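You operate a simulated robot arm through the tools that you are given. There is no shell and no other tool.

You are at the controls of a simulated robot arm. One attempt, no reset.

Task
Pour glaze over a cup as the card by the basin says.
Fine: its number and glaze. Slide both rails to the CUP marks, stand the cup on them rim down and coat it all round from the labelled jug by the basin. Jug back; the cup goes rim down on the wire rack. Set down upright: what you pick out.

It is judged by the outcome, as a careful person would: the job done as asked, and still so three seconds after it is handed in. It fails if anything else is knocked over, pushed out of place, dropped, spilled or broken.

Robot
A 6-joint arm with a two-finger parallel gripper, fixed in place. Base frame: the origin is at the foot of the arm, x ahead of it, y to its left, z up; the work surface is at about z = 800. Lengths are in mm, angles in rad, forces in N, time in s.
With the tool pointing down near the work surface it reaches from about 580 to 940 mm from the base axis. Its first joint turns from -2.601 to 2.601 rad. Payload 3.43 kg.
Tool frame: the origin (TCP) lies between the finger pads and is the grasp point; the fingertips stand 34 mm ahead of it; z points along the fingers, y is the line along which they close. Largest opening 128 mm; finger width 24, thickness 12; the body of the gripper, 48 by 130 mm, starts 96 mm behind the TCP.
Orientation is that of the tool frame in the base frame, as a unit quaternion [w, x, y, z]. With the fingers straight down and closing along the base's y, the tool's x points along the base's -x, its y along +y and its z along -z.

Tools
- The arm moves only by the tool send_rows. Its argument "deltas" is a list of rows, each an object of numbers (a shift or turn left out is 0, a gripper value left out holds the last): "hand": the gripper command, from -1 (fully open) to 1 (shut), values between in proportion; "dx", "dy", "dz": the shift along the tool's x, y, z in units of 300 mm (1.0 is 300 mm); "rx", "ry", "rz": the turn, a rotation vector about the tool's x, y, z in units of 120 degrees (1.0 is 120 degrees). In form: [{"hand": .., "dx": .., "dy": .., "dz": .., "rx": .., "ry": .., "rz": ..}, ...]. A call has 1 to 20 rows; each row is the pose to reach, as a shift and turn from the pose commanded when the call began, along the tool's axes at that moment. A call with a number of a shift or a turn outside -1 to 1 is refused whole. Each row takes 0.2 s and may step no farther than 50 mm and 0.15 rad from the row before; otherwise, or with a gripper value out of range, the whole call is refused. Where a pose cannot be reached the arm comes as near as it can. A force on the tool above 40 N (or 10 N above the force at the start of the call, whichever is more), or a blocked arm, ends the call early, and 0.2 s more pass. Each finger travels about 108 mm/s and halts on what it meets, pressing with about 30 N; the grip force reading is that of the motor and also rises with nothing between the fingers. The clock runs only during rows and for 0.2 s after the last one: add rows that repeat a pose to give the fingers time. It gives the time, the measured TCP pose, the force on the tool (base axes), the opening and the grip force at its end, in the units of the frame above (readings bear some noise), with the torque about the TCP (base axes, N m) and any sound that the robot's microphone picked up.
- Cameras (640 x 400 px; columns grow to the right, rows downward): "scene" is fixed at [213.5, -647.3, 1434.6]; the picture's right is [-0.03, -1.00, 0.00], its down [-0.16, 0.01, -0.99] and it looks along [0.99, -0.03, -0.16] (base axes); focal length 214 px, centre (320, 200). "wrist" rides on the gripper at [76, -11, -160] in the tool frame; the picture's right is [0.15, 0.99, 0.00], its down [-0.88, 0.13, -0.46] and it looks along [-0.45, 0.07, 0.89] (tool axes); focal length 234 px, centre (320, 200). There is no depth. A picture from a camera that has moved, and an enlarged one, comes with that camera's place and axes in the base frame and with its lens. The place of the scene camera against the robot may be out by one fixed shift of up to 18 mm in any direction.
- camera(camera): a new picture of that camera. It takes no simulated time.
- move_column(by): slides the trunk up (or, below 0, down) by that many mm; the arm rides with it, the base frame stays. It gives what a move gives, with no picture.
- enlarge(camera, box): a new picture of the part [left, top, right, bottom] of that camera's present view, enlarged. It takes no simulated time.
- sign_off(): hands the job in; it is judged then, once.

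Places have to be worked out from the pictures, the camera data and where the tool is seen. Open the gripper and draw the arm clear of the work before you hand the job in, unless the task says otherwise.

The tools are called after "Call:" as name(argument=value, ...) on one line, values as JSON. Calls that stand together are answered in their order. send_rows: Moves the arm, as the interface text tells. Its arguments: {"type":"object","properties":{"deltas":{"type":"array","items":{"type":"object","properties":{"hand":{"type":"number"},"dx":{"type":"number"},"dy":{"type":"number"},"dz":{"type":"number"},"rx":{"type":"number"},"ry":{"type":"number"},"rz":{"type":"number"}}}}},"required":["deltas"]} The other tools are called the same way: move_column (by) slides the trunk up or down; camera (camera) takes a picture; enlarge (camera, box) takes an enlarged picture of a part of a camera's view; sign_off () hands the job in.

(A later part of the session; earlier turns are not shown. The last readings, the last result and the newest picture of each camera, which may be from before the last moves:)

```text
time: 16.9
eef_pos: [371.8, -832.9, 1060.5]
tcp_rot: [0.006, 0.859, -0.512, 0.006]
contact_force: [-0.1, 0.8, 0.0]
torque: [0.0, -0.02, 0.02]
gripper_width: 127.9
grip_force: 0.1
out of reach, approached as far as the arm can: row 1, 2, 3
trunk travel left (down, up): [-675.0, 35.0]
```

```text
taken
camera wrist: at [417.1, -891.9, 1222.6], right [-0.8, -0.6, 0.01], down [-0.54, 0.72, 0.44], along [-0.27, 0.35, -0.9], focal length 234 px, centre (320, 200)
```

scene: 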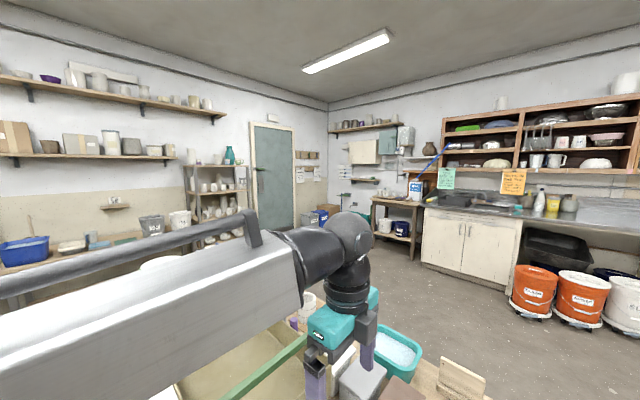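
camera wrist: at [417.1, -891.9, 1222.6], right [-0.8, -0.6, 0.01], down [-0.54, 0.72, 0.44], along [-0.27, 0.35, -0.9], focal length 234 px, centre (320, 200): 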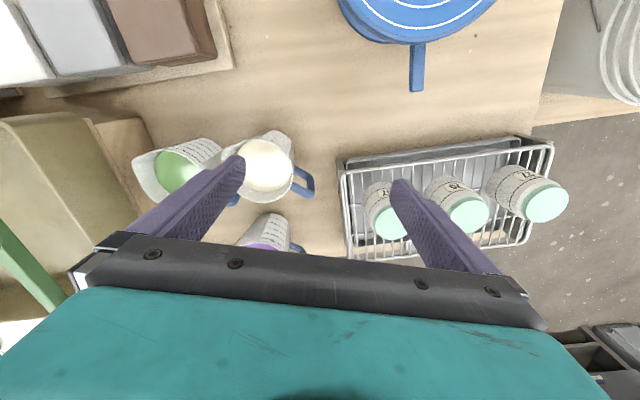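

Call:
enlarge(camera="wrist", box=[340, 130, 580, 270])

Call:
enlarge(camera="wrist", box=[420, 160, 500, 240])

```text
2.67 times, centred on (460, 200) of wrist
camera zoom: at [417.1, -891.9, 1222.6], right [-0.8, -0.6, 0.01], down [-0.54, 0.72, 0.44], along [-0.27, 0.35, -0.9], focal length 624 px, centre (-53, 200)
```

zoom: 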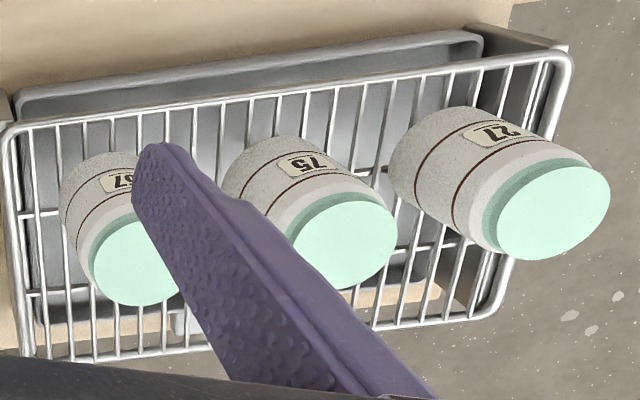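

```text
5.00 times, centred on (460, 200) of wrist
camera zoom: at [417.1, -891.9, 1222.6], right [-0.8, -0.6, 0.01], down [-0.54, 0.72, 0.44], along [-0.27, 0.35, -0.9], focal length 1171 px, centre (-380, 200)
```

zoom: 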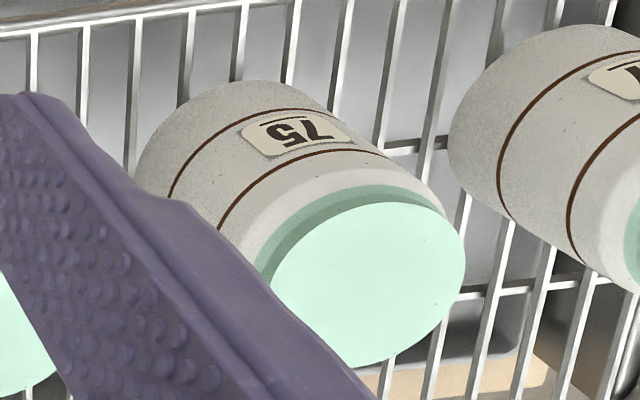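

The middle rack pot reads 75 — so the ordered pot appears to be on the rack. I need a side view of the rack pots to see which way up they stand and what the green discs are; rotating back to look outward at the rack.

Call:
send_rows(deltas=[{"dx": -0.027, "dy": 0.0155, "dz": -0.0067, "rz": -0.07}, {"dx": -0.055, "dy": 0.031, "dz": -0.0134, "rz": -0.14}, {"dx": -0.082, "dy": 0.0465, "dz": -0.02, "rz": -0.21}, {"dx": -0.109, "dy": 0.062, "dz": -0.027, "rz": -0.28}, {"dx": -0.137, "dy": 0.0775, "dz": -0.034, "rz": -0.35}, {"dx": -0.164, "dy": 0.093, "dz": -0.04, "rz": -0.42}, {"dx": -0.191, "dy": 0.1085, "dz": -0.047, "rz": -0.49}, {"dx": -0.218, "dy": 0.124, "dz": -0.054, "rz": -0.56}, {"dx": -0.246, "dy": 0.1395, "dz": -0.06, "rz": -0.63}, {"dx": -0.273, "dy": 0.155, "dz": -0.067, "rz": -0.7}])

Call:
send_rows(deltas=[{"dx": -0.023, "dy": -0.027, "rz": -0.069}, {"dx": -0.046, "dy": -0.054, "rz": -0.138}, {"dx": -0.069, "dy": -0.082, "rz": -0.206}, {"dx": -0.092, "dy": -0.109, "rz": -0.275}, {"dx": -0.115, "dy": -0.136, "rz": -0.344}, {"dx": -0.138, "dy": -0.163, "rz": -0.413}, {"dx": -0.161, "dy": -0.19, "rz": -0.482}, {"dx": -0.184, "dy": -0.218, "rz": -0.55}, {"dx": -0.207, "dy": -0.245, "rz": -0.619}, {"dx": -0.23, "dy": -0.272, "rz": -0.688}])

Call:
send_rows(deltas=[{"ry": -0.0625}, {"ry": -0.125}, {"ry": -0.1875}, {"ry": -0.25}, {"ry": -0.3125}, {"ry": -0.375}])

Call:
camera(camera="wrist")

```text
time: 19.1
eef_pos: [290.6, -778.5, 1079.2]
tcp_rot: [0.008, 0.983, 0.185, -0.002]
contact_force: [0.2, -0.7, -0.3]
torque: [0.01, -0.01, 0.02]
gripper_width: 127.8
grip_force: 0.1
trunk travel left (down, up): [-675.0, 35.0]
```

```text
time: 21.3
eef_pos: [196.1, -726.1, 1076.7]
tcp_rot: [0.006, 0.616, 0.787, -0.006]
contact_force: [0.0, 0.2, 0.1]
torque: [0.02, 0.01, -0.01]
gripper_width: 128.0
grip_force: 0.1
trunk travel left (down, up): [-675.0, 35.0]
```

```text
time: 22.7
eef_pos: [197.7, -727.5, 1078.2]
tcp_rot: [0.307, 0.568, 0.724, -0.243]
contact_force: [0.1, 0.3, 0.0]
torque: [-0.01, 0.03, 0.03]
gripper_width: 127.7
grip_force: 0.1
trunk travel left (down, up): [-675.0, 35.0]
```

```text
taken
camera wrist: at [147.1, -566.2, 1135.6], right [0.94, 0.33, -0.11], down [0.2, -0.24, 0.95], along [0.29, -0.91, -0.29], focal length 234 px, centre (320, 200)
```

wrist: 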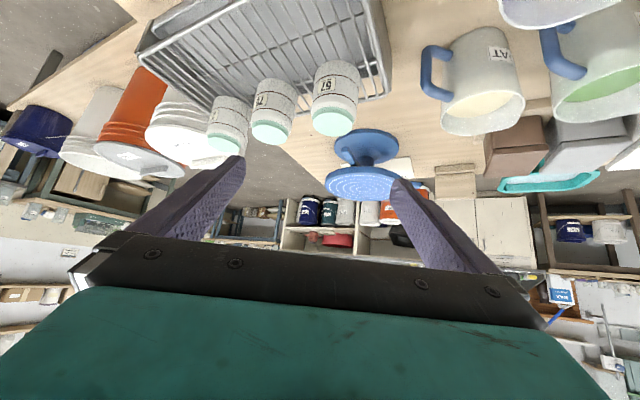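

Call:
enlarge(camera="wrist", box=[190, 40, 382, 160])

Call:
enlarge(camera="wrist", box=[240, 70, 304, 150])

Call:
enlarge(camera="wrist", box=[410, 0, 640, 150])

```text
3.33 times, centred on (286, 100) of wrist
camera zoom: at [147.1, -566.2, 1135.6], right [0.94, 0.33, -0.11], down [0.2, -0.24, 0.95], along [0.29, -0.91, -0.29], focal length 781 px, centre (433, 533)
```

zoom: 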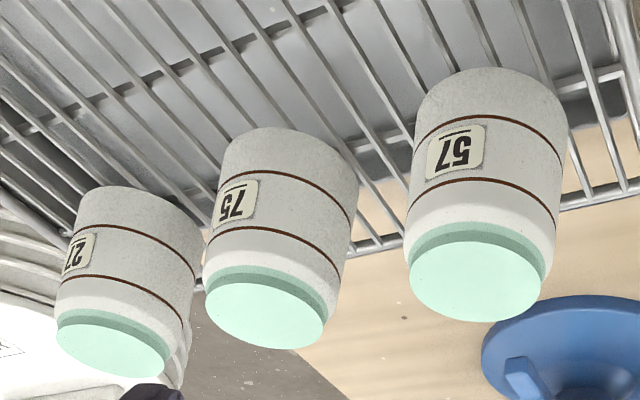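

```text
5.00 times, centred on (272, 110) of wrist
camera zoom: at [147.1, -566.2, 1135.6], right [0.94, 0.33, -0.11], down [0.2, -0.24, 0.95], along [0.29, -0.91, -0.29], focal length 1171 px, centre (560, 650)
```

zoom: 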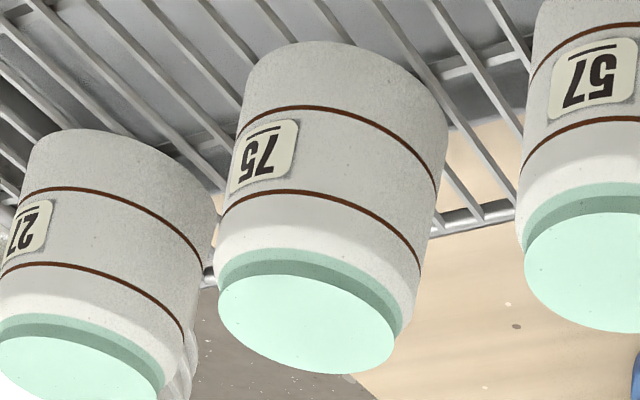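

```text
2.67 times, centred on (525, 75) of wrist
camera zoom: at [147.1, -566.2, 1135.6], right [0.94, 0.33, -0.11], down [0.2, -0.24, 0.95], along [0.29, -0.91, -0.29], focal length 624 px, centre (-227, 533)
```

zoom: 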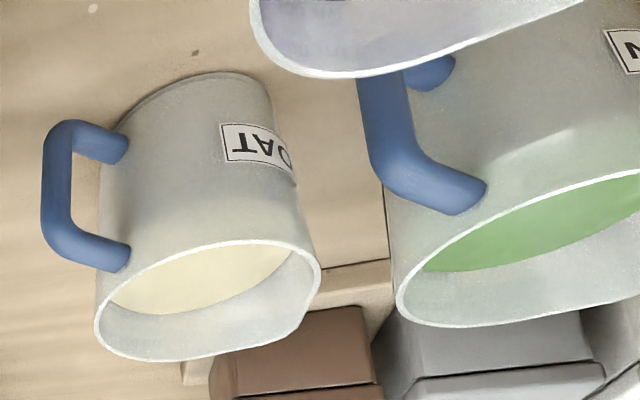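

Side view settles it: rack cups stand rim down with green waxed feet; 57, 75, 27. Cup 75 is the middle one, foot centre triangulated at (158,-885,950), ~66 mm wide, rim at z≈870. Now I go back over the basin to study the rails and marks from above.

Call:
send_rows(deltas=[{"dx": 0.03, "dy": 0.128, "dz": -0.047, "ry": 0.0625}, {"dx": 0.06, "dy": 0.255, "dz": -0.095, "ry": 0.125}, {"dx": 0.089, "dy": 0.383, "dz": -0.142, "ry": 0.1875}, {"dx": 0.119, "dy": 0.511, "dz": -0.189, "ry": 0.25}, {"dx": 0.148, "dy": 0.638, "dz": -0.237, "ry": 0.3125}, {"dx": 0.178, "dy": 0.766, "dz": -0.284, "ry": 0.375}])

Call:
send_rows(deltas=[{"dx": 0.07, "dy": 0.127, "rz": -0.051}, {"dx": 0.141, "dy": 0.253, "rz": -0.101}, {"dx": 0.211, "dy": 0.38, "rz": -0.152}, {"dx": 0.282, "dy": 0.506, "rz": -0.202}, {"dx": 0.352, "dy": 0.633, "rz": -0.253}, {"dx": 0.423, "dy": 0.759, "rz": -0.303}, {"dx": 0.493, "dy": 0.886, "rz": -0.354}])

Call:
camera(camera="wrist")

Call:
camera(camera="scene")

```text
time: 24.1
eef_pos: [398.4, -579.1, 1098.0]
tcp_rot: [0.004, 0.618, 0.786, -0.007]
contact_force: [0.0, 0.1, 0.5]
torque: [-0.03, 0.0, 0.0]
gripper_width: 128.2
grip_force: 0.1
trunk travel left (down, up): [-675.0, 35.0]
```

```text
time: 25.7
eef_pos: [618.1, -371.4, 1093.8]
tcp_rot: [0.002, 0.291, 0.957, -0.008]
contact_force: [-0.4, 0.6, 0.6]
torque: [-0.05, 0.0, 0.03]
gripper_width: 128.2
grip_force: 0.0
trunk travel left (down, up): [-675.0, 35.0]
```

```text
taken
camera wrist: at [550.7, -335.7, 1253.9], right [0.43, 0.9, -0.02], down [0.8, -0.37, 0.46], along [0.41, -0.21, -0.89], focal length 234 px, centre (320, 200)
```

wrist: 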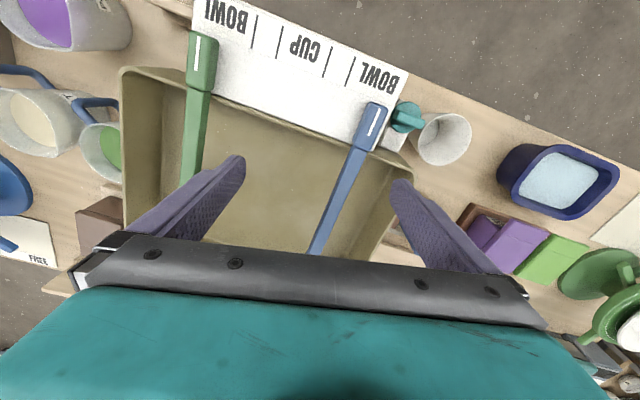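

```text
taken
```

scene: 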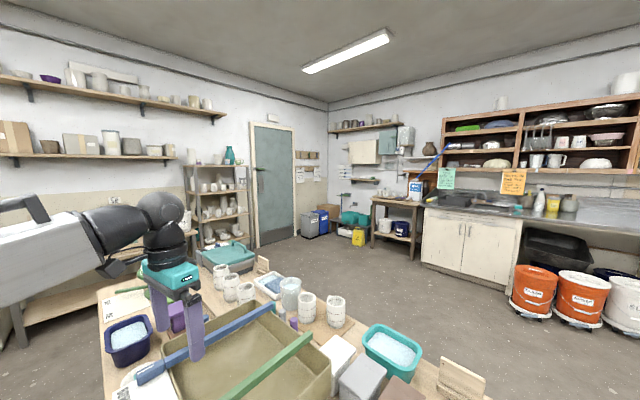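

Call:
enlarge(camera="wrist", box=[170, 0, 410, 150])

Call:
enlarge(camera="wrist", box=[100, 20, 260, 250])

Call:
enlarge(camera="wrist", box=[340, 80, 500, 180])

Call:
enlarge(camera="scene", box=[110, 300, 350, 400])

```text
2.67 times, centred on (290, 75) of wrist
camera zoom: at [550.7, -335.7, 1253.9], right [0.43, 0.9, -0.02], down [0.8, -0.37, 0.46], along [0.41, -0.21, -0.89], focal length 624 px, centre (400, 533)
```

zoom: 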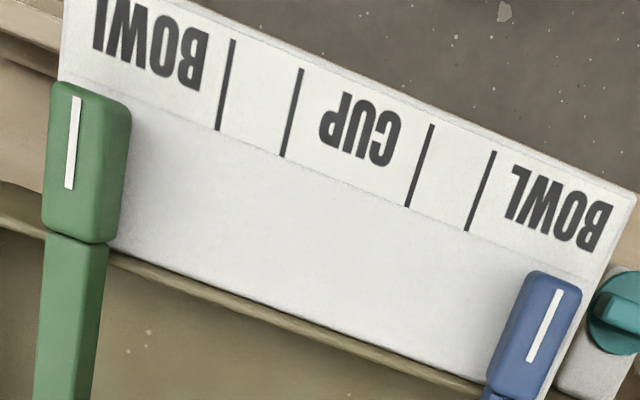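

```text
1.74 times, centred on (180, 135) of wrist
camera zoom: at [550.7, -335.7, 1253.9], right [0.43, 0.9, -0.02], down [0.8, -0.37, 0.46], along [0.41, -0.21, -0.89], focal length 407 px, centre (564, 313)
```

zoom: 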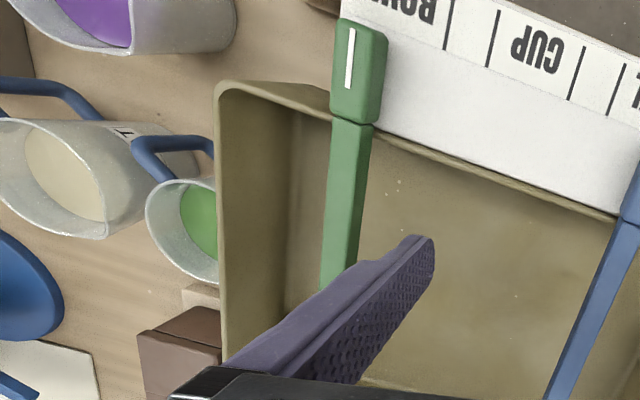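

```text
4.00 times, centred on (420, 130) of wrist
camera zoom: at [550.7, -335.7, 1253.9], right [0.43, 0.9, -0.02], down [0.8, -0.37, 0.46], along [0.41, -0.21, -0.89], focal length 937 px, centre (-80, 480)
```

zoom: 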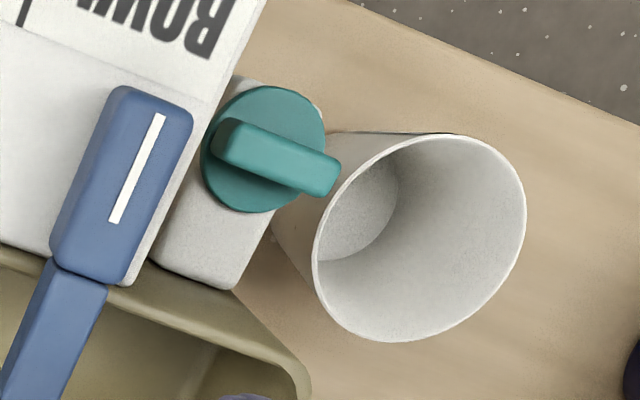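

```text
2.67 times, centred on (230, 350) of scene
camera zoom: at [213.5, -647.3, 1434.6], right [-0.03, -1.0, 0.0], down [-0.16, 0.01, -0.99], along [0.99, -0.03, -0.16], focal length 572 px, centre (560, -200)
```

zoom: 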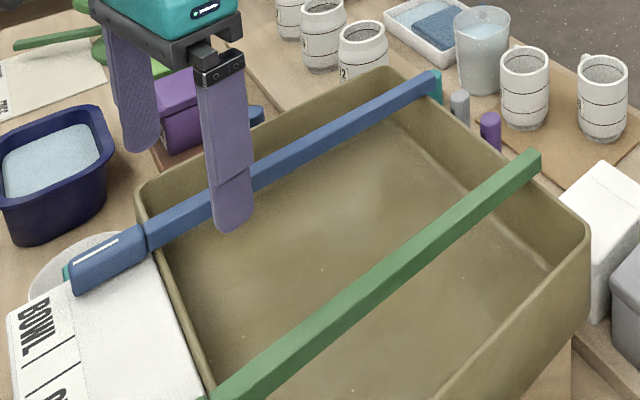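

By triangulating two views, the mark board/basin rim is actually at z≈990 (basin ~340×240, centre ≈(663,-481)); CUP lines sit at slide coordinates ~94 and ~142 (±24 mm about the centre), green rail index at ~30, blue at ~204. I move over the green rail's middle, aligned with its axis, to check it close-up.

Call:
send_rows(deltas=[{"dx": -0.069, "dy": -0.127, "dz": -0.003, "rx": -0.0016, "ry": 0.0011, "rz": 0.022}, {"dx": -0.138, "dy": -0.254, "dz": -0.006, "rx": -0.0033, "ry": 0.0022, "rz": 0.044}, {"dx": -0.207, "dy": -0.381, "dz": -0.008, "rx": -0.005, "ry": 0.0033, "rz": 0.065}, {"dx": -0.276, "dy": -0.508, "dz": -0.011, "rx": -0.0066, "ry": 0.0044, "rz": 0.087}])

Call:
camera(camera="wrist")

Call:
enlarge(camera="wrist", box=[220, 80, 420, 245])

Call:
camera(camera="scene")

```text
time: 26.7
eef_pos: [603.4, -542.4, 1101.2]
tcp_rot: [0.001, 0.377, 0.926, 0.0]
contact_force: [-0.1, -0.3, -0.2]
torque: [0.03, -0.01, -0.01]
gripper_width: 128.0
grip_force: 0.3
trunk travel left (down, up): [-675.0, 35.0]
```

```text
taken
camera wrist: at [541.8, -497.7, 1260.7], right [0.59, 0.81, 0.0], down [0.72, -0.52, 0.46], along [0.37, -0.27, -0.89], focal length 234 px, centre (320, 200)
```

wrist: 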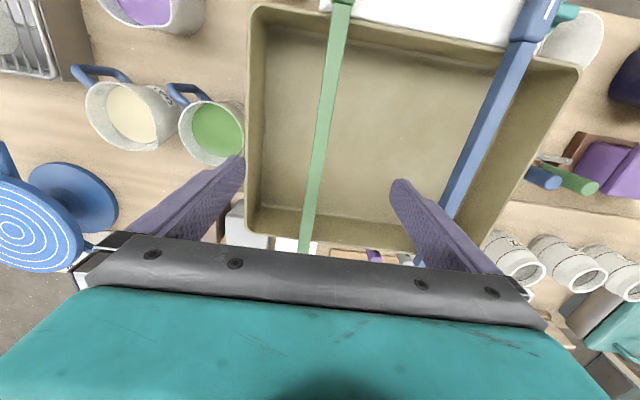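

```text
2.42 times, centred on (320, 162) of wrist
camera zoom: at [541.8, -497.7, 1260.7], right [0.59, 0.81, 0.0], down [0.72, -0.52, 0.46], along [0.37, -0.27, -0.89], focal length 568 px, centre (320, 291)
```

zoom: 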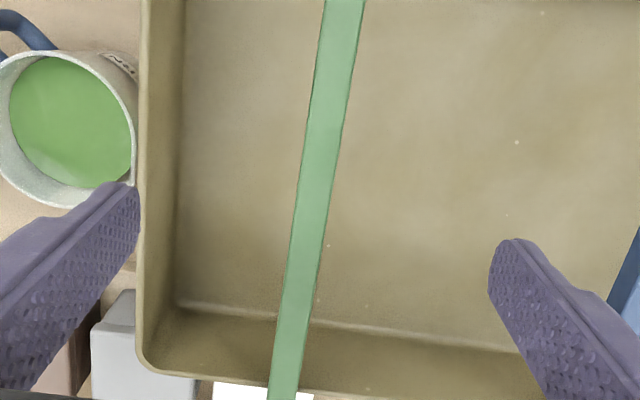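

```text
taken
```

scene: 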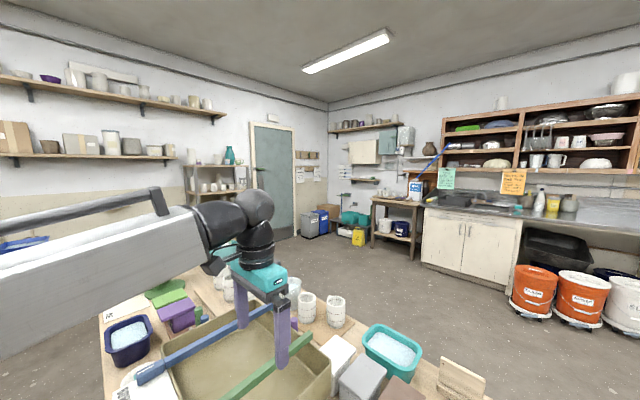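

The green rail is well aligned with the tool's x axis, about 16 mm wide and ~1 mm off-centre. I partly close to 70 mm, descend so the pads straddle it at z≈995, then pinch.

Call:
send_rows(deltas=[{"hand": -0.094, "dy": -0.004}, {"dy": -0.004}, {"dy": -0.004, "dz": 0.12}, {"dy": -0.004, "dz": 0.24}, {"dy": -0.004, "dz": 0.353}])

Call:
camera(camera="wrist")

Call:
camera(camera="scene")

```text
time: 27.9
eef_pos: [606.5, -546.7, 995.5]
tcp_rot: [0.0, 0.377, 0.926, 0.0]
contact_force: [-0.5, -0.7, -0.1]
torque: [-0.01, -0.04, 0.02]
gripper_width: 69.8
grip_force: 0.1
trunk travel left (down, up): [-675.0, 35.0]
```

```text
taken
camera wrist: at [544.0, -500.7, 1155.7], right [0.59, 0.81, 0.0], down [0.72, -0.52, 0.46], along [0.37, -0.27, -0.89], focal length 234 px, centre (320, 200)
```

wrist: 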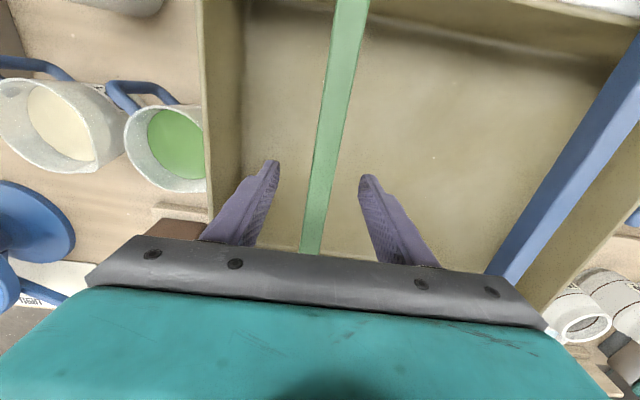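

```text
taken
```

scene: 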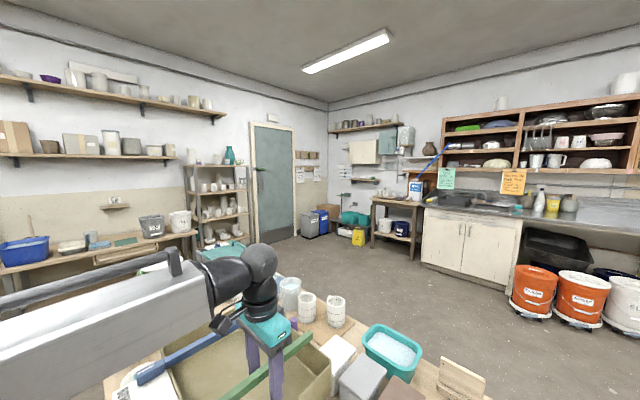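

The rail lies between the pads at about TCP depth. Closing the fingers on it.

Call:
send_rows(deltas=[{"hand": 1}, {"hand": 1}, {"hand": 1}, {"hand": 1}])

Call:
enlarge(camera="wrist", box=[220, 80, 420, 245])

```text
time: 28.9
eef_pos: [605.8, -546.4, 994.9]
tcp_rot: [0.001, 0.377, 0.926, -0.001]
contact_force: [-0.2, -0.2, -3.6]
torque: [-0.39, -0.35, -1.16]
gripper_width: 15.8
grip_force: 44.6
trunk travel left (down, up): [-675.0, 35.0]
```

```text
2.42 times, centred on (320, 162) of wrist
camera zoom: at [544.0, -500.8, 1155.8], right [0.59, 0.81, 0.0], down [0.72, -0.52, 0.46], along [0.37, -0.27, -0.89], focal length 568 px, centre (320, 291)
```

zoom: 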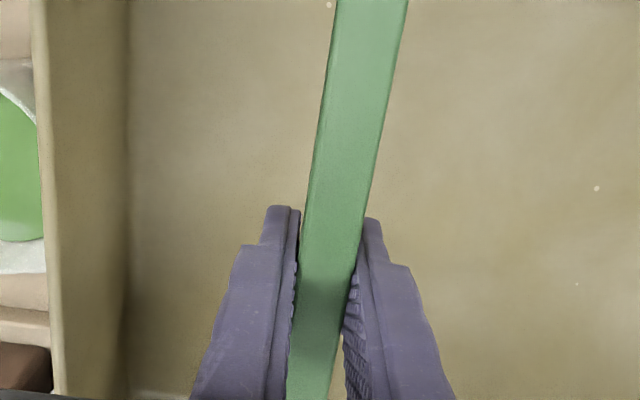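

Gripped at 15.8 mm; a small yaw torque suggests slight angular mismatch. I relax yaw a hair and slide the rail +60 mm along its travel, watching forces.

Call:
send_rows(deltas=[{"rz": 0.004}, {"rz": 0.004, "dy": 0.033}, {"rz": 0.004, "dy": 0.067}, {"rz": 0.004, "dy": 0.1}, {"rz": 0.004, "dy": 0.133}, {"rz": 0.004, "dy": 0.167}, {"rz": 0.004, "dy": 0.2}])

Call:
camera(camera="wrist")

Call:
camera(camera="scene")

```text
time: 30.5
eef_pos: [648.5, -504.6, 995.7]
tcp_rot: [0.004, 0.38, 0.925, -0.001]
contact_force: [17.8, -18.6, 19.1]
torque: [0.5, 0.32, -0.45]
gripper_width: 15.6
grip_force: 45.3
trunk travel left (down, up): [-675.0, 35.0]
```

```text
taken
camera wrist: at [586.1, -456.9, 1155.2], right [0.59, 0.81, 0.0], down [0.71, -0.53, 0.46], along [0.37, -0.27, -0.89], focal length 234 px, centre (320, 200)
```

wrist: 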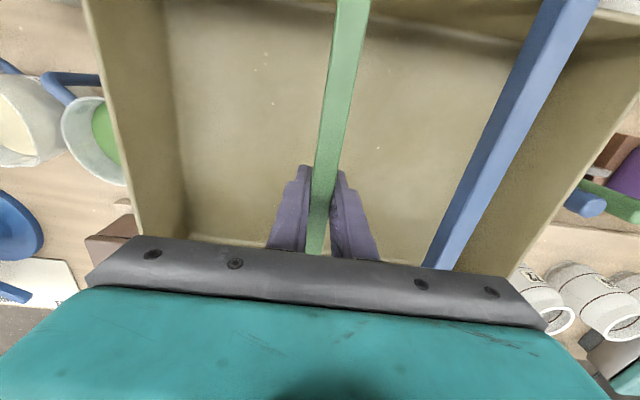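

```text
taken
```

scene: 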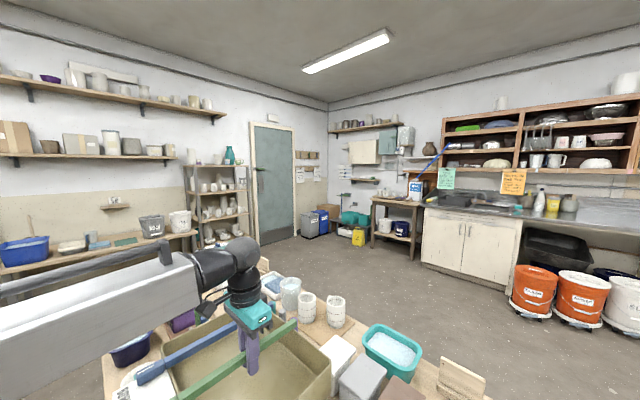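

The rail slid freely (~60 mm) but a sideways force of ~26 N shows its guide direction is ~1° off my line. I relieve that by shifting ~1.3 mm along the rail, then finish the remaining ~5 mm.

Call:
send_rows(deltas=[{"dx": -0.0045, "dz": -0.003}, {"dx": -0.0045, "dz": -0.003}, {"dx": -0.0048, "dz": -0.003, "dy": 0.0163}, {"dx": -0.0048, "dz": -0.003, "dy": 0.0163}])

```text
time: 31.5
eef_pos: [651.9, -499.3, 995.6]
tcp_rot: [0.002, 0.381, 0.925, 0.0]
contact_force: [9.4, -10.1, 12.0]
torque: [-0.69, -0.77, -0.47]
gripper_width: 15.7
grip_force: 45.1
trunk travel left (down, up): [-675.0, 35.0]
```

Close to target now; I open slightly to 40 mm to release, rise, and check the index against the CUP line.

Call:
send_rows(deltas=[{"hand": 0.375}, {"hand": 0.375}, {"dz": -0.12}, {"dz": -0.27}])

Call:
camera(camera="wrist")

Call:
camera(camera="scene")

```text
time: 32.5
eef_pos: [652.3, -501.1, 1078.6]
tcp_rot: [0.001, 0.38, 0.925, -0.001]
contact_force: [-0.5, 0.3, -0.2]
torque: [0.01, -0.03, 0.02]
gripper_width: 40.2
grip_force: 0.1
trunk travel left (down, up): [-675.0, 35.0]
```

```text
taken
camera wrist: at [590.6, -455.2, 1238.8], right [0.59, 0.81, 0.0], down [0.72, -0.53, 0.46], along [0.37, -0.27, -0.89], focal length 234 px, centre (320, 200)
```

wrist: 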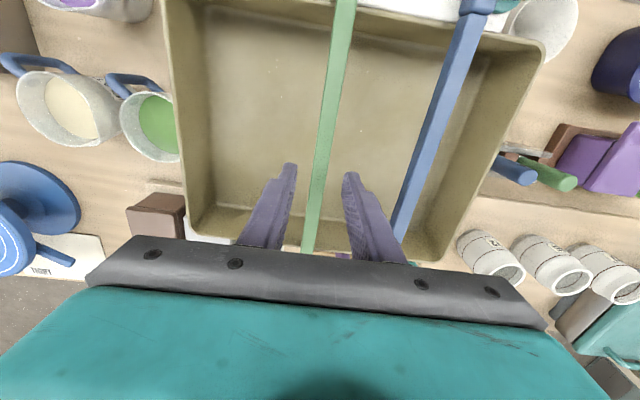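

```text
taken
```

scene: 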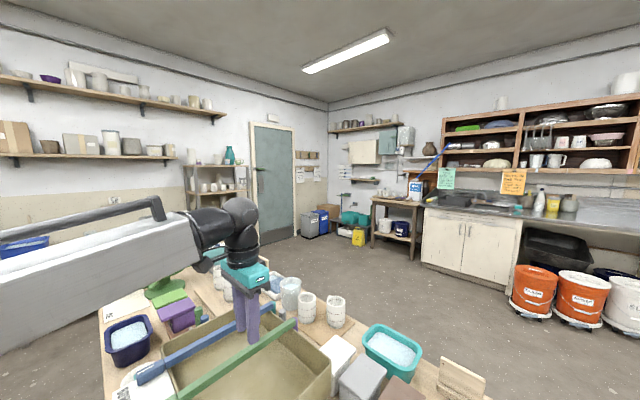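

I shift toward the mark board to view the handles and lines.

Call:
send_rows(deltas=[{"dx": 0.14}, {"dx": 0.28}, {"dx": 0.4}])

Call:
camera(camera="wrist")

Call:
enlarge(camera="wrist", box=[230, 20, 470, 170])

```text
time: 33.3
eef_pos: [565.8, -415.2, 1075.1]
tcp_rot: [0.001, 0.381, 0.924, 0.0]
contact_force: [-0.4, 0.4, -0.8]
torque: [0.0, 0.0, -0.02]
gripper_width: 39.6
grip_force: 0.0
trunk travel left (down, up): [-675.0, 35.0]
```

```text
taken
camera wrist: at [503.5, -369.6, 1235.2], right [0.59, 0.81, 0.0], down [0.72, -0.53, 0.46], along [0.37, -0.27, -0.89], focal length 234 px, centre (320, 200)
```

wrist: 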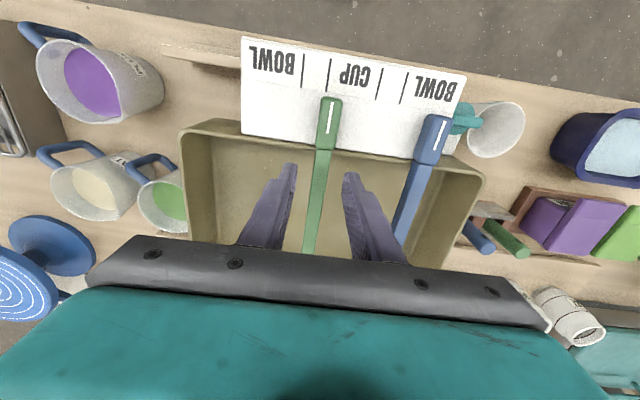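

```text
2.67 times, centred on (350, 95) of wrist
camera zoom: at [503.5, -369.6, 1235.2], right [0.59, 0.81, 0.0], down [0.72, -0.53, 0.46], along [0.37, -0.27, -0.89], focal length 624 px, centre (240, 480)
```

zoom: 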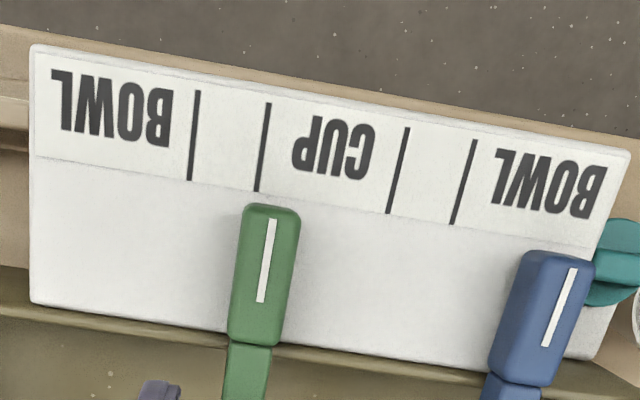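

The lines read clearly: CUP spacing ≈48 mm; the green index is about 5.5 mm past its CUP line. I go back, re-grip mid-rail and slide it −5.5 mm.

Call:
send_rows(deltas=[{"dx": -0.14}, {"dx": -0.28}, {"dx": -0.4}, {"dx": -0.4, "dz": 0.13}, {"dx": -0.4, "dz": 0.265}])

Call:
enlarge(camera="wrist", box=[220, 80, 420, 245])

```text
time: 34.5
eef_pos: [650.4, -500.0, 997.1]
tcp_rot: [0.001, 0.381, 0.925, 0.0]
contact_force: [-0.2, -0.4, 0.3]
torque: [0.03, 0.01, 0.0]
gripper_width: 39.8
grip_force: 0.2
trunk travel left (down, up): [-675.0, 35.0]
```

```text
2.42 times, centred on (320, 162) of wrist
camera zoom: at [589.1, -454.4, 1158.0], right [0.59, 0.81, 0.0], down [0.72, -0.53, 0.46], along [0.37, -0.27, -0.89], focal length 568 px, centre (320, 291)
```

zoom: 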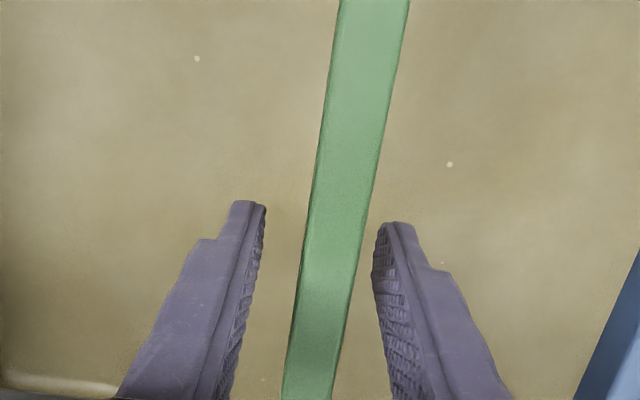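

The rail sits ~1.5 mm off the finger centre. Gripping (which centres it), then shifting to about −3.3 mm from here, i.e. ~−5 mm total.

Call:
send_rows(deltas=[{"hand": 1}, {"hand": 1}, {"hand": 1}, {"dy": -0.0055}, {"dy": -0.011}, {"dy": -0.011}])

Call:
send_rows(deltas=[{"hand": 0.375}, {"hand": 0.375}, {"dz": -0.13}, {"dz": -0.265}, {"dx": 0.14, "dz": -0.265}, {"dx": 0.28, "dz": -0.265}, {"dx": 0.4, "dz": -0.265}])

Call:
enlarge(camera="wrist", box=[230, 20, 470, 170])

```text
time: 35.9
eef_pos: [647.2, -502.2, 997.6]
tcp_rot: [0.0, 0.38, 0.925, 0.0]
contact_force: [2.2, -0.4, 1.6]
torque: [0.1, 0.04, -0.41]
gripper_width: 15.8
grip_force: 44.9
trunk travel left (down, up): [-675.0, 35.0]
```

```text
time: 37.5
eef_pos: [560.3, -416.4, 1078.3]
tcp_rot: [0.0, 0.382, 0.924, -0.001]
contact_force: [0.3, 0.1, 0.0]
torque: [-0.03, -0.02, 0.0]
gripper_width: 39.9
grip_force: 0.0
trunk travel left (down, up): [-675.0, 35.0]
```

```text
2.67 times, centred on (350, 95) of wrist
camera zoom: at [498.7, -370.5, 1237.6], right [0.59, 0.81, 0.0], down [0.72, -0.53, 0.46], along [0.37, -0.27, -0.89], focal length 624 px, centre (240, 480)
```

zoom: 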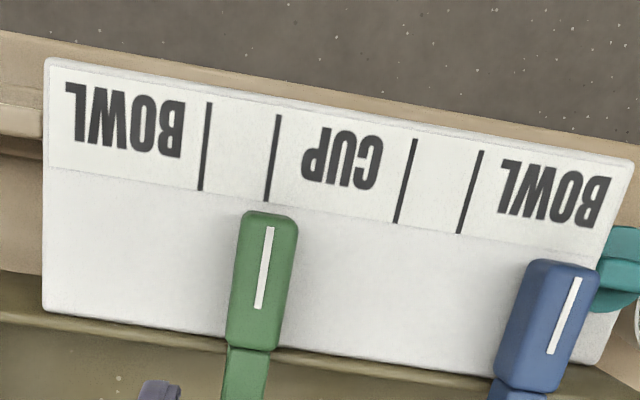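

Green's index is now within about 0.5 mm of its CUP line. Next I go over the blue rail's middle (≈108 mm along +y) and check centring before descending.

Call:
send_rows(deltas=[{"dx": -0.1, "dy": 0.09, "hand": 0.0625}, {"dx": -0.2, "dy": 0.18}, {"dx": -0.3, "dy": 0.27}, {"dx": -0.4, "dy": 0.361}, {"dx": -0.4, "dy": 0.361, "dz": 0.1}])

Call:
enlarge(camera="wrist", box=[220, 80, 420, 245])

```text
time: 38.7
eef_pos: [727.6, -425.2, 1045.7]
tcp_rot: [0.001, 0.381, 0.925, -0.001]
contact_force: [-0.4, -0.1, -0.2]
torque: [0.02, 0.0, 0.02]
gripper_width: 59.9
grip_force: 0.1
trunk travel left (down, up): [-675.0, 35.0]
```

```text
2.42 times, centred on (320, 162) of wrist
camera zoom: at [666.0, -379.1, 1206.5], right [0.59, 0.81, 0.0], down [0.72, -0.53, 0.46], along [0.37, -0.27, -0.89], focal length 568 px, centre (320, 291)
```

zoom: 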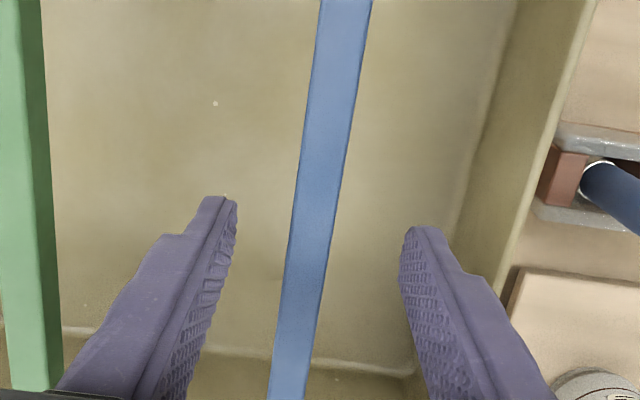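

Blue rail centre is ~2 mm to −y of the tool; descend, grip, and slide −y to s≈147.

Call:
send_rows(deltas=[{"dy": -0.007, "dz": 0.08}, {"dy": -0.007, "dz": 0.16}, {"dy": -0.007, "dz": 0.16, "hand": 1}, {"dy": -0.007, "dz": 0.16}, {"dy": -0.007, "dz": 0.16}, {"dy": -0.007, "dz": 0.16}])

Call:
send_rows(deltas=[{"dy": -0.033}, {"dy": -0.067}, {"dy": -0.1}, {"dy": -0.133}, {"dy": -0.167}, {"dy": -0.197}, {"dy": -0.197}])

```text
time: 40.1
eef_pos: [721.9, -427.0, 999.7]
tcp_rot: [0.0, 0.381, 0.924, 0.0]
contact_force: [0.9, -1.0, -0.3]
torque: [-0.56, -0.58, -0.46]
gripper_width: 15.7
grip_force: 44.7
trunk travel left (down, up): [-675.0, 35.0]
```

```text
time: 41.7
eef_pos: [681.3, -469.5, 1000.6]
tcp_rot: [0.001, 0.379, 0.925, -0.001]
contact_force: [4.7, -2.6, 16.5]
torque: [-0.67, -0.67, -0.42]
gripper_width: 15.7
grip_force: 44.8
trunk travel left (down, up): [-675.0, 35.0]
```

Blue rail moved ~59 mm. Releasing narrowly (36 mm) so the finger doesn't touch the green rail, rising and checking the marks.

Call:
send_rows(deltas=[{"hand": 0.4375}, {"hand": 0.4375}, {"dz": -0.13}, {"dz": -0.265}, {"dx": 0.14, "dz": -0.265}, {"dx": 0.28, "dz": -0.265}, {"dx": 0.4, "dz": -0.265}])

Call:
camera(camera="wrist")

Call:
enlarge(camera="wrist", box=[230, 20, 390, 160])

```text
time: 43.3
eef_pos: [595.0, -384.9, 1079.0]
tcp_rot: [0.002, 0.38, 0.925, -0.001]
contact_force: [0.4, -0.9, -0.3]
torque: [0.0, 0.03, -0.01]
gripper_width: 35.9
grip_force: 0.1
trunk travel left (down, up): [-675.0, 35.0]
```

```text
taken
camera wrist: at [533.3, -337.6, 1239.2], right [0.59, 0.81, 0.0], down [0.72, -0.53, 0.46], along [0.37, -0.27, -0.89], focal length 234 px, centre (320, 200)
```

wrist: 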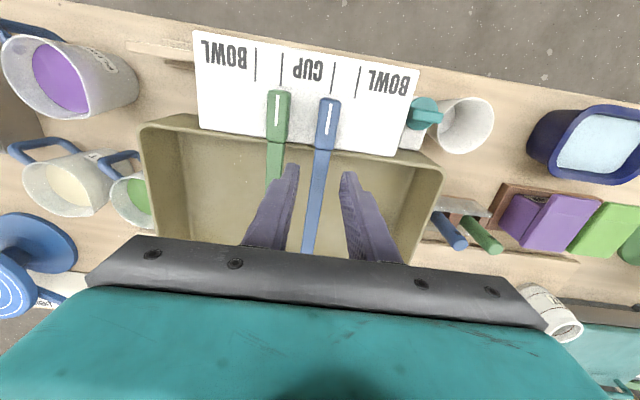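

```text
2.86 times, centred on (310, 90) of wrist
camera zoom: at [533.3, -337.6, 1239.2], right [0.59, 0.81, 0.0], down [0.72, -0.53, 0.46], along [0.37, -0.27, -0.89], focal length 669 px, centre (349, 514)
```

zoom: 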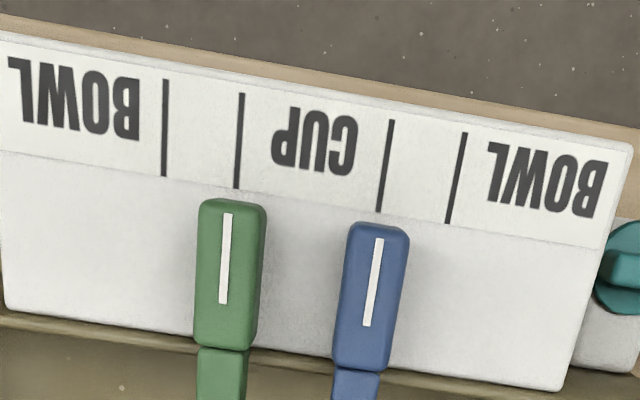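

Both indexes lie within about 1 mm of the CUP lines and the rails are ~48 mm apart. Now I travel to the rack above cup 75, yawing so the fingers close across the row.

Call:
send_rows(deltas=[{"hand": -0.5, "dx": -0.013, "dy": -0.131, "dz": -0.005, "rz": 0.055}, {"dx": -0.025, "dy": -0.263, "dz": -0.011, "rz": 0.109}, {"dx": -0.038, "dy": -0.394, "dz": -0.016, "rz": 0.164}, {"dx": -0.051, "dy": -0.526, "dz": -0.021, "rz": 0.219}, {"dx": -0.064, "dy": -0.657, "dz": -0.026, "rz": 0.274}, {"dx": -0.076, "dy": -0.789, "dz": -0.032, "rz": 0.328}, {"dx": -0.089, "dy": -0.92, "dz": -0.037, "rz": 0.383}])

Call:
send_rows(deltas=[{"dx": -0.101, "dy": -0.09, "rz": 0.048}, {"dx": -0.202, "dy": -0.181, "rz": 0.096}, {"dx": -0.303, "dy": -0.271, "rz": 0.144}, {"dx": -0.404, "dy": -0.362, "rz": 0.192}, {"dx": -0.506, "dy": -0.452, "rz": 0.239}, {"dx": -0.607, "dy": -0.543, "rz": 0.287}, {"dx": -0.708, "dy": -0.633, "rz": 0.335}, {"dx": -0.809, "dy": -0.724, "rz": 0.383}])

Call:
camera(camera="wrist")

```text
time: 44.9
eef_pos: [421.4, -597.1, 1084.8]
tcp_rot: [0.001, 0.711, 0.703, 0.001]
contact_force: [-0.1, -0.1, 0.9]
torque: [0.01, -0.03, -0.01]
gripper_width: 96.1
grip_force: 0.0
trunk travel left (down, up): [-675.0, 35.0]
```

```text
time: 46.7
eef_pos: [196.6, -839.1, 1089.1]
tcp_rot: [0.001, 0.929, 0.369, 0.0]
contact_force: [-0.4, -0.6, -0.2]
torque: [0.0, 0.01, 0.0]
gripper_width: 96.1
grip_force: 0.0
trunk travel left (down, up): [-675.0, 35.0]
```

```text
taken
camera wrist: at [245.0, -778.1, 1249.3], right [0.78, -0.62, 0.0], down [-0.55, -0.7, 0.46], along [-0.28, -0.36, -0.89], focal length 234 px, centre (320, 200)
```

wrist: 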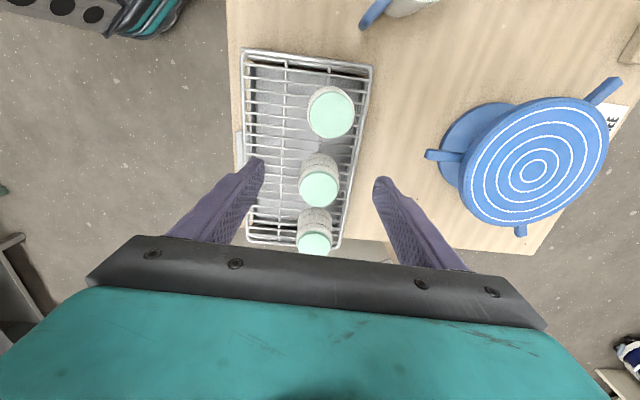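

Cup 75 is at about (159.6,-884.6), agreeing with the triangulation. A zoom refines its centre.

Call:
enlarge(camera="wrist", box=[240, 130, 400, 250])

```text
3.33 times, centred on (320, 190) of wrist
camera zoom: at [245.0, -778.1, 1249.3], right [0.78, -0.62, 0.0], down [-0.55, -0.7, 0.46], along [-0.28, -0.36, -0.89], focal length 781 px, centre (320, 233)
```

zoom: 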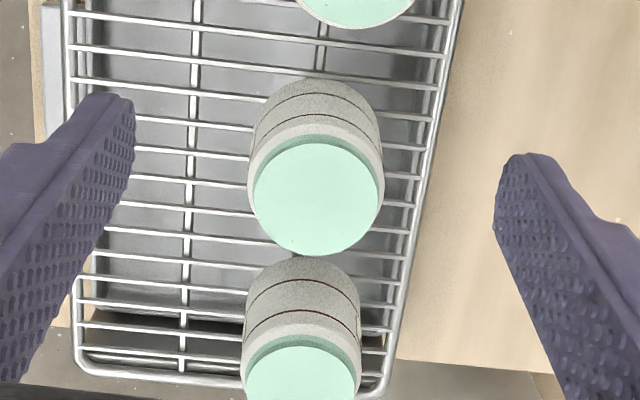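

Refined: cup is at tool (−60, +8). I move above it, then straight down to TCP z≈915 (tips ~11 mm above the wires).

Call:
send_rows(deltas=[{"dx": -0.1, "dy": 0.014}, {"dx": -0.202, "dy": 0.028}, {"dx": -0.202, "dy": 0.028, "dz": 0.13}, {"dx": -0.202, "dy": 0.028, "dz": 0.26}, {"dx": -0.202, "dy": 0.028, "dz": 0.38}])

Call:
camera(camera="wrist")

Call:
enlarge(camera="wrist", box=[220, 100, 420, 250])

```text
time: 47.9
eef_pos: [161.3, -888.7, 974.2]
tcp_rot: [0.001, 0.929, 0.369, 0.0]
contact_force: [-0.1, 0.6, -0.7]
torque: [0.0, 0.0, 0.02]
gripper_width: 95.9
grip_force: 0.1
out of reach, approached as far as the arm can: row 2
trunk travel left (down, up): [-675.0, 35.0]
```

```text
taken
camera wrist: at [209.7, -826.8, 1133.6], right [0.79, -0.62, 0.0], down [-0.55, -0.7, 0.46], along [-0.28, -0.36, -0.89], focal length 234 px, centre (320, 200)
```

wrist: 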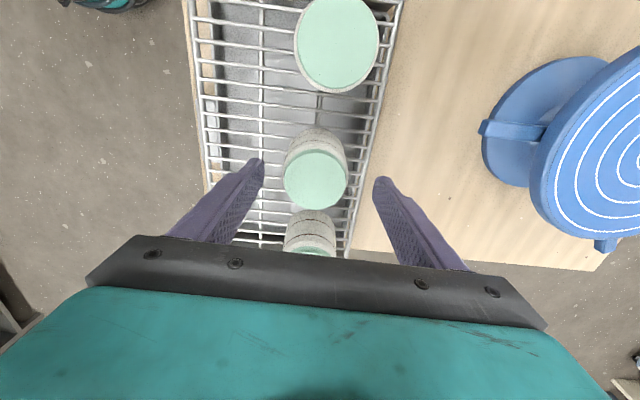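

```text
2.67 times, centred on (320, 175) of wrist
camera zoom: at [209.7, -826.8, 1133.6], right [0.79, -0.62, 0.0], down [-0.55, -0.7, 0.46], along [-0.28, -0.36, -0.89], focal length 624 px, centre (320, 267)
```

zoom: 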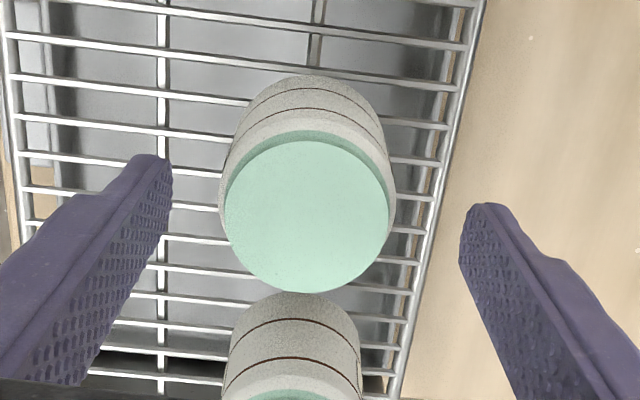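

The cup is centred within 1 mm along x and ~4 mm in y; I correct that and descend to z≈915.

Call:
send_rows(deltas=[{"dx": -0.002, "dy": -0.012}, {"dx": -0.002, "dy": -0.012, "dz": 0.1}, {"dx": -0.002, "dy": -0.012, "dz": 0.197}])

Call:
enlarge(camera="wrist", box=[220, 100, 420, 250])

```text
time: 48.7
eef_pos: [159.0, -884.0, 915.6]
tcp_rot: [0.001, 0.93, 0.369, 0.001]
contact_force: [-1.0, 1.0, -0.2]
torque: [-0.01, -0.01, -0.03]
gripper_width: 95.9
grip_force: 0.0
trunk travel left (down, up): [-675.0, 35.0]
```

```text
2.67 times, centred on (320, 175) of wrist
camera zoom: at [207.1, -823.3, 1076.7], right [0.79, -0.62, 0.0], down [-0.55, -0.7, 0.46], along [-0.28, -0.36, -0.89], focal length 624 px, centre (320, 267)
```

zoom: 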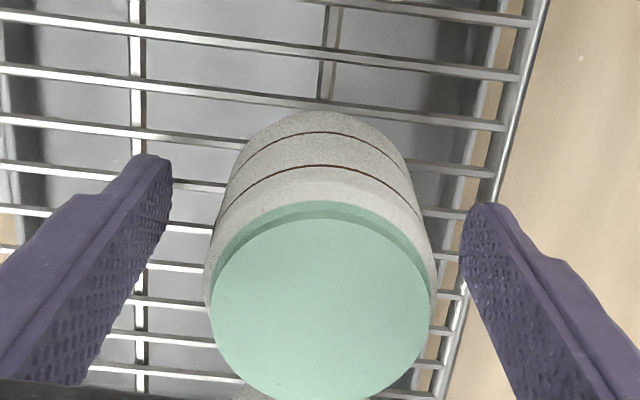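

Centred well. Closing on the cup.

Call:
send_rows(deltas=[{"hand": 1}, {"hand": 1}, {"hand": 1}, {"hand": 1}])

Call:
enlarge(camera="wrist", box=[220, 100, 420, 250])

```text
time: 49.7
eef_pos: [158.1, -883.9, 915.7]
tcp_rot: [0.0, 0.929, 0.369, 0.001]
contact_force: [0.1, 0.0, -0.3]
torque: [-0.04, -0.01, 0.0]
gripper_width: 62.3
grip_force: 30.4
trunk travel left (down, up): [-675.0, 35.0]
```

```text
2.67 times, centred on (320, 175) of wrist
camera zoom: at [207.1, -823.2, 1076.9], right [0.79, -0.62, 0.0], down [-0.55, -0.7, 0.46], along [-0.28, -0.36, -0.89], focal length 624 px, centre (320, 267)
```

zoom: 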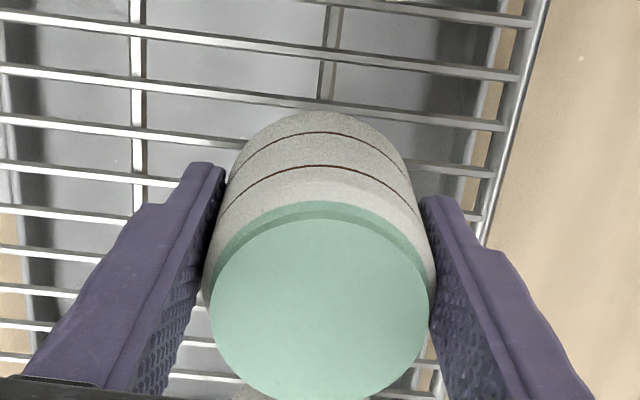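

Gripped (62.3 mm, 30 N). Lifting 40 mm and checking the hold.

Call:
send_rows(deltas=[{"dz": -0.03}, {"dz": -0.07}, {"dz": -0.13}, {"dz": -0.13}])

Call:
camera(camera="wrist")

```text
time: 50.7
eef_pos: [159.1, -885.3, 956.3]
tcp_rot: [0.0, 0.929, 0.369, 0.001]
contact_force: [0.1, -1.1, 0.6]
torque: [0.01, 0.0, 0.03]
gripper_width: 59.5
grip_force: 30.1
trunk travel left (down, up): [-675.0, 35.0]
```

```text
taken
camera wrist: at [207.4, -825.0, 1116.2], right [0.79, -0.62, 0.0], down [-0.55, -0.7, 0.46], along [-0.28, -0.36, -0.89], focal length 234 px, centre (320, 200)
```

wrist: 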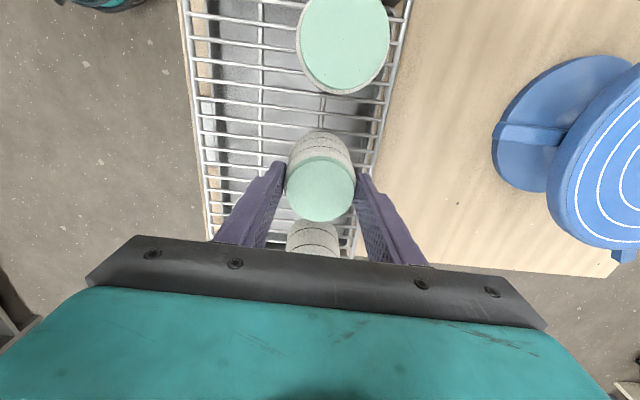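

The opening fell to 59.5 mm and the cup seems to have slipped in the grip. Checking closely before moving.

Call:
enlarge(camera="wrist", box=[240, 100, 400, 250])

Call:
enlarge(camera="wrist", box=[280, 170, 360, 250])

```text
2.67 times, centred on (320, 175) of wrist
camera zoom: at [207.4, -825.0, 1116.2], right [0.79, -0.62, 0.0], down [-0.55, -0.7, 0.46], along [-0.28, -0.36, -0.89], focal length 624 px, centre (320, 267)
```

zoom: 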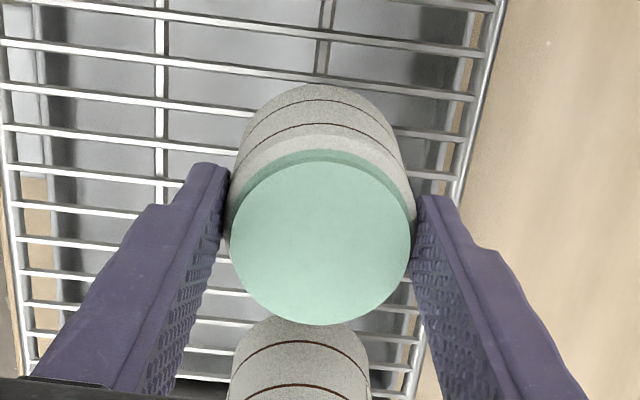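

```text
5.00 times, centred on (320, 210) of wrist
camera zoom: at [207.4, -825.0, 1116.2], right [0.79, -0.62, 0.0], down [-0.55, -0.7, 0.46], along [-0.28, -0.36, -0.89], focal length 1171 px, centre (320, 150)
```

zoom: 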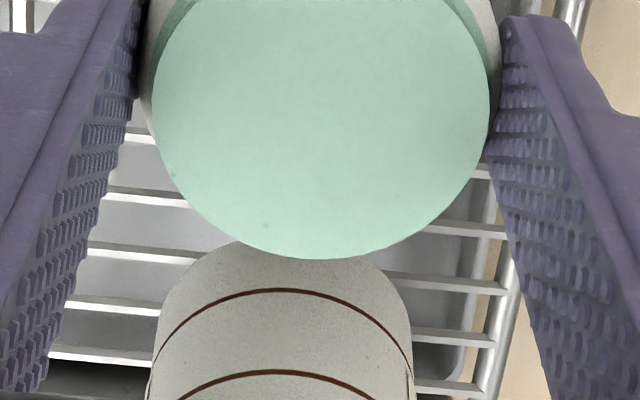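

The cup is still standing on the rack; the grip slid up its slight taper. I re-open, go back down a little lower (z≈909), grip again with more settling time, and lift just a few mm to test.

Call:
send_rows(deltas=[{"hand": -0.3}, {"hand": -0.3}, {"dz": 0.08}, {"dz": 0.157}, {"dz": 0.157, "hand": 1}, {"dz": 0.157}, {"dz": 0.157}, {"dz": 0.157}, {"dz": 0.157}])

Call:
send_rows(deltas=[{"dz": -0.005}, {"dz": -0.01}, {"dz": -0.015}])

Call:
enlarge(camera="wrist", box=[240, 100, 400, 250])

```text
time: 52.7
eef_pos: [159.6, -885.6, 909.7]
tcp_rot: [0.001, 0.929, 0.369, 0.0]
contact_force: [0.3, 0.1, -0.7]
torque: [0.0, 0.01, 0.02]
gripper_width: 61.9
grip_force: 29.9
trunk travel left (down, up): [-675.0, 35.0]
```

```text
time: 53.5
eef_pos: [160.3, -884.0, 911.6]
tcp_rot: [0.001, 0.93, 0.368, 0.001]
contact_force: [-0.1, 0.2, -2.0]
torque: [-0.02, 0.0, -0.02]
gripper_width: 61.8
grip_force: 29.3
trunk travel left (down, up): [-675.0, 35.0]
```

```text
2.67 times, centred on (320, 175) of wrist
camera zoom: at [207.9, -823.8, 1073.0], right [0.79, -0.62, 0.0], down [-0.55, -0.7, 0.46], along [-0.28, -0.36, -0.89], focal length 624 px, centre (320, 267)
```

zoom: 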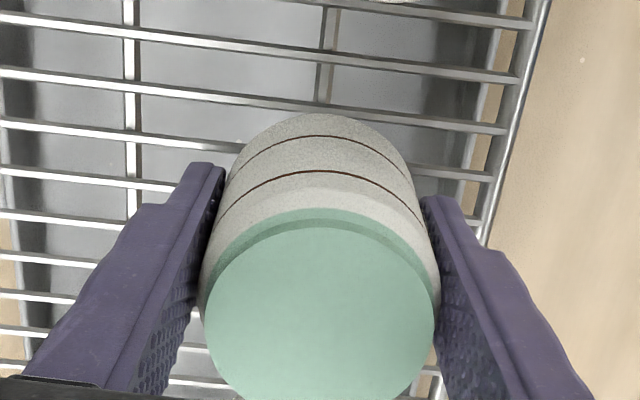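

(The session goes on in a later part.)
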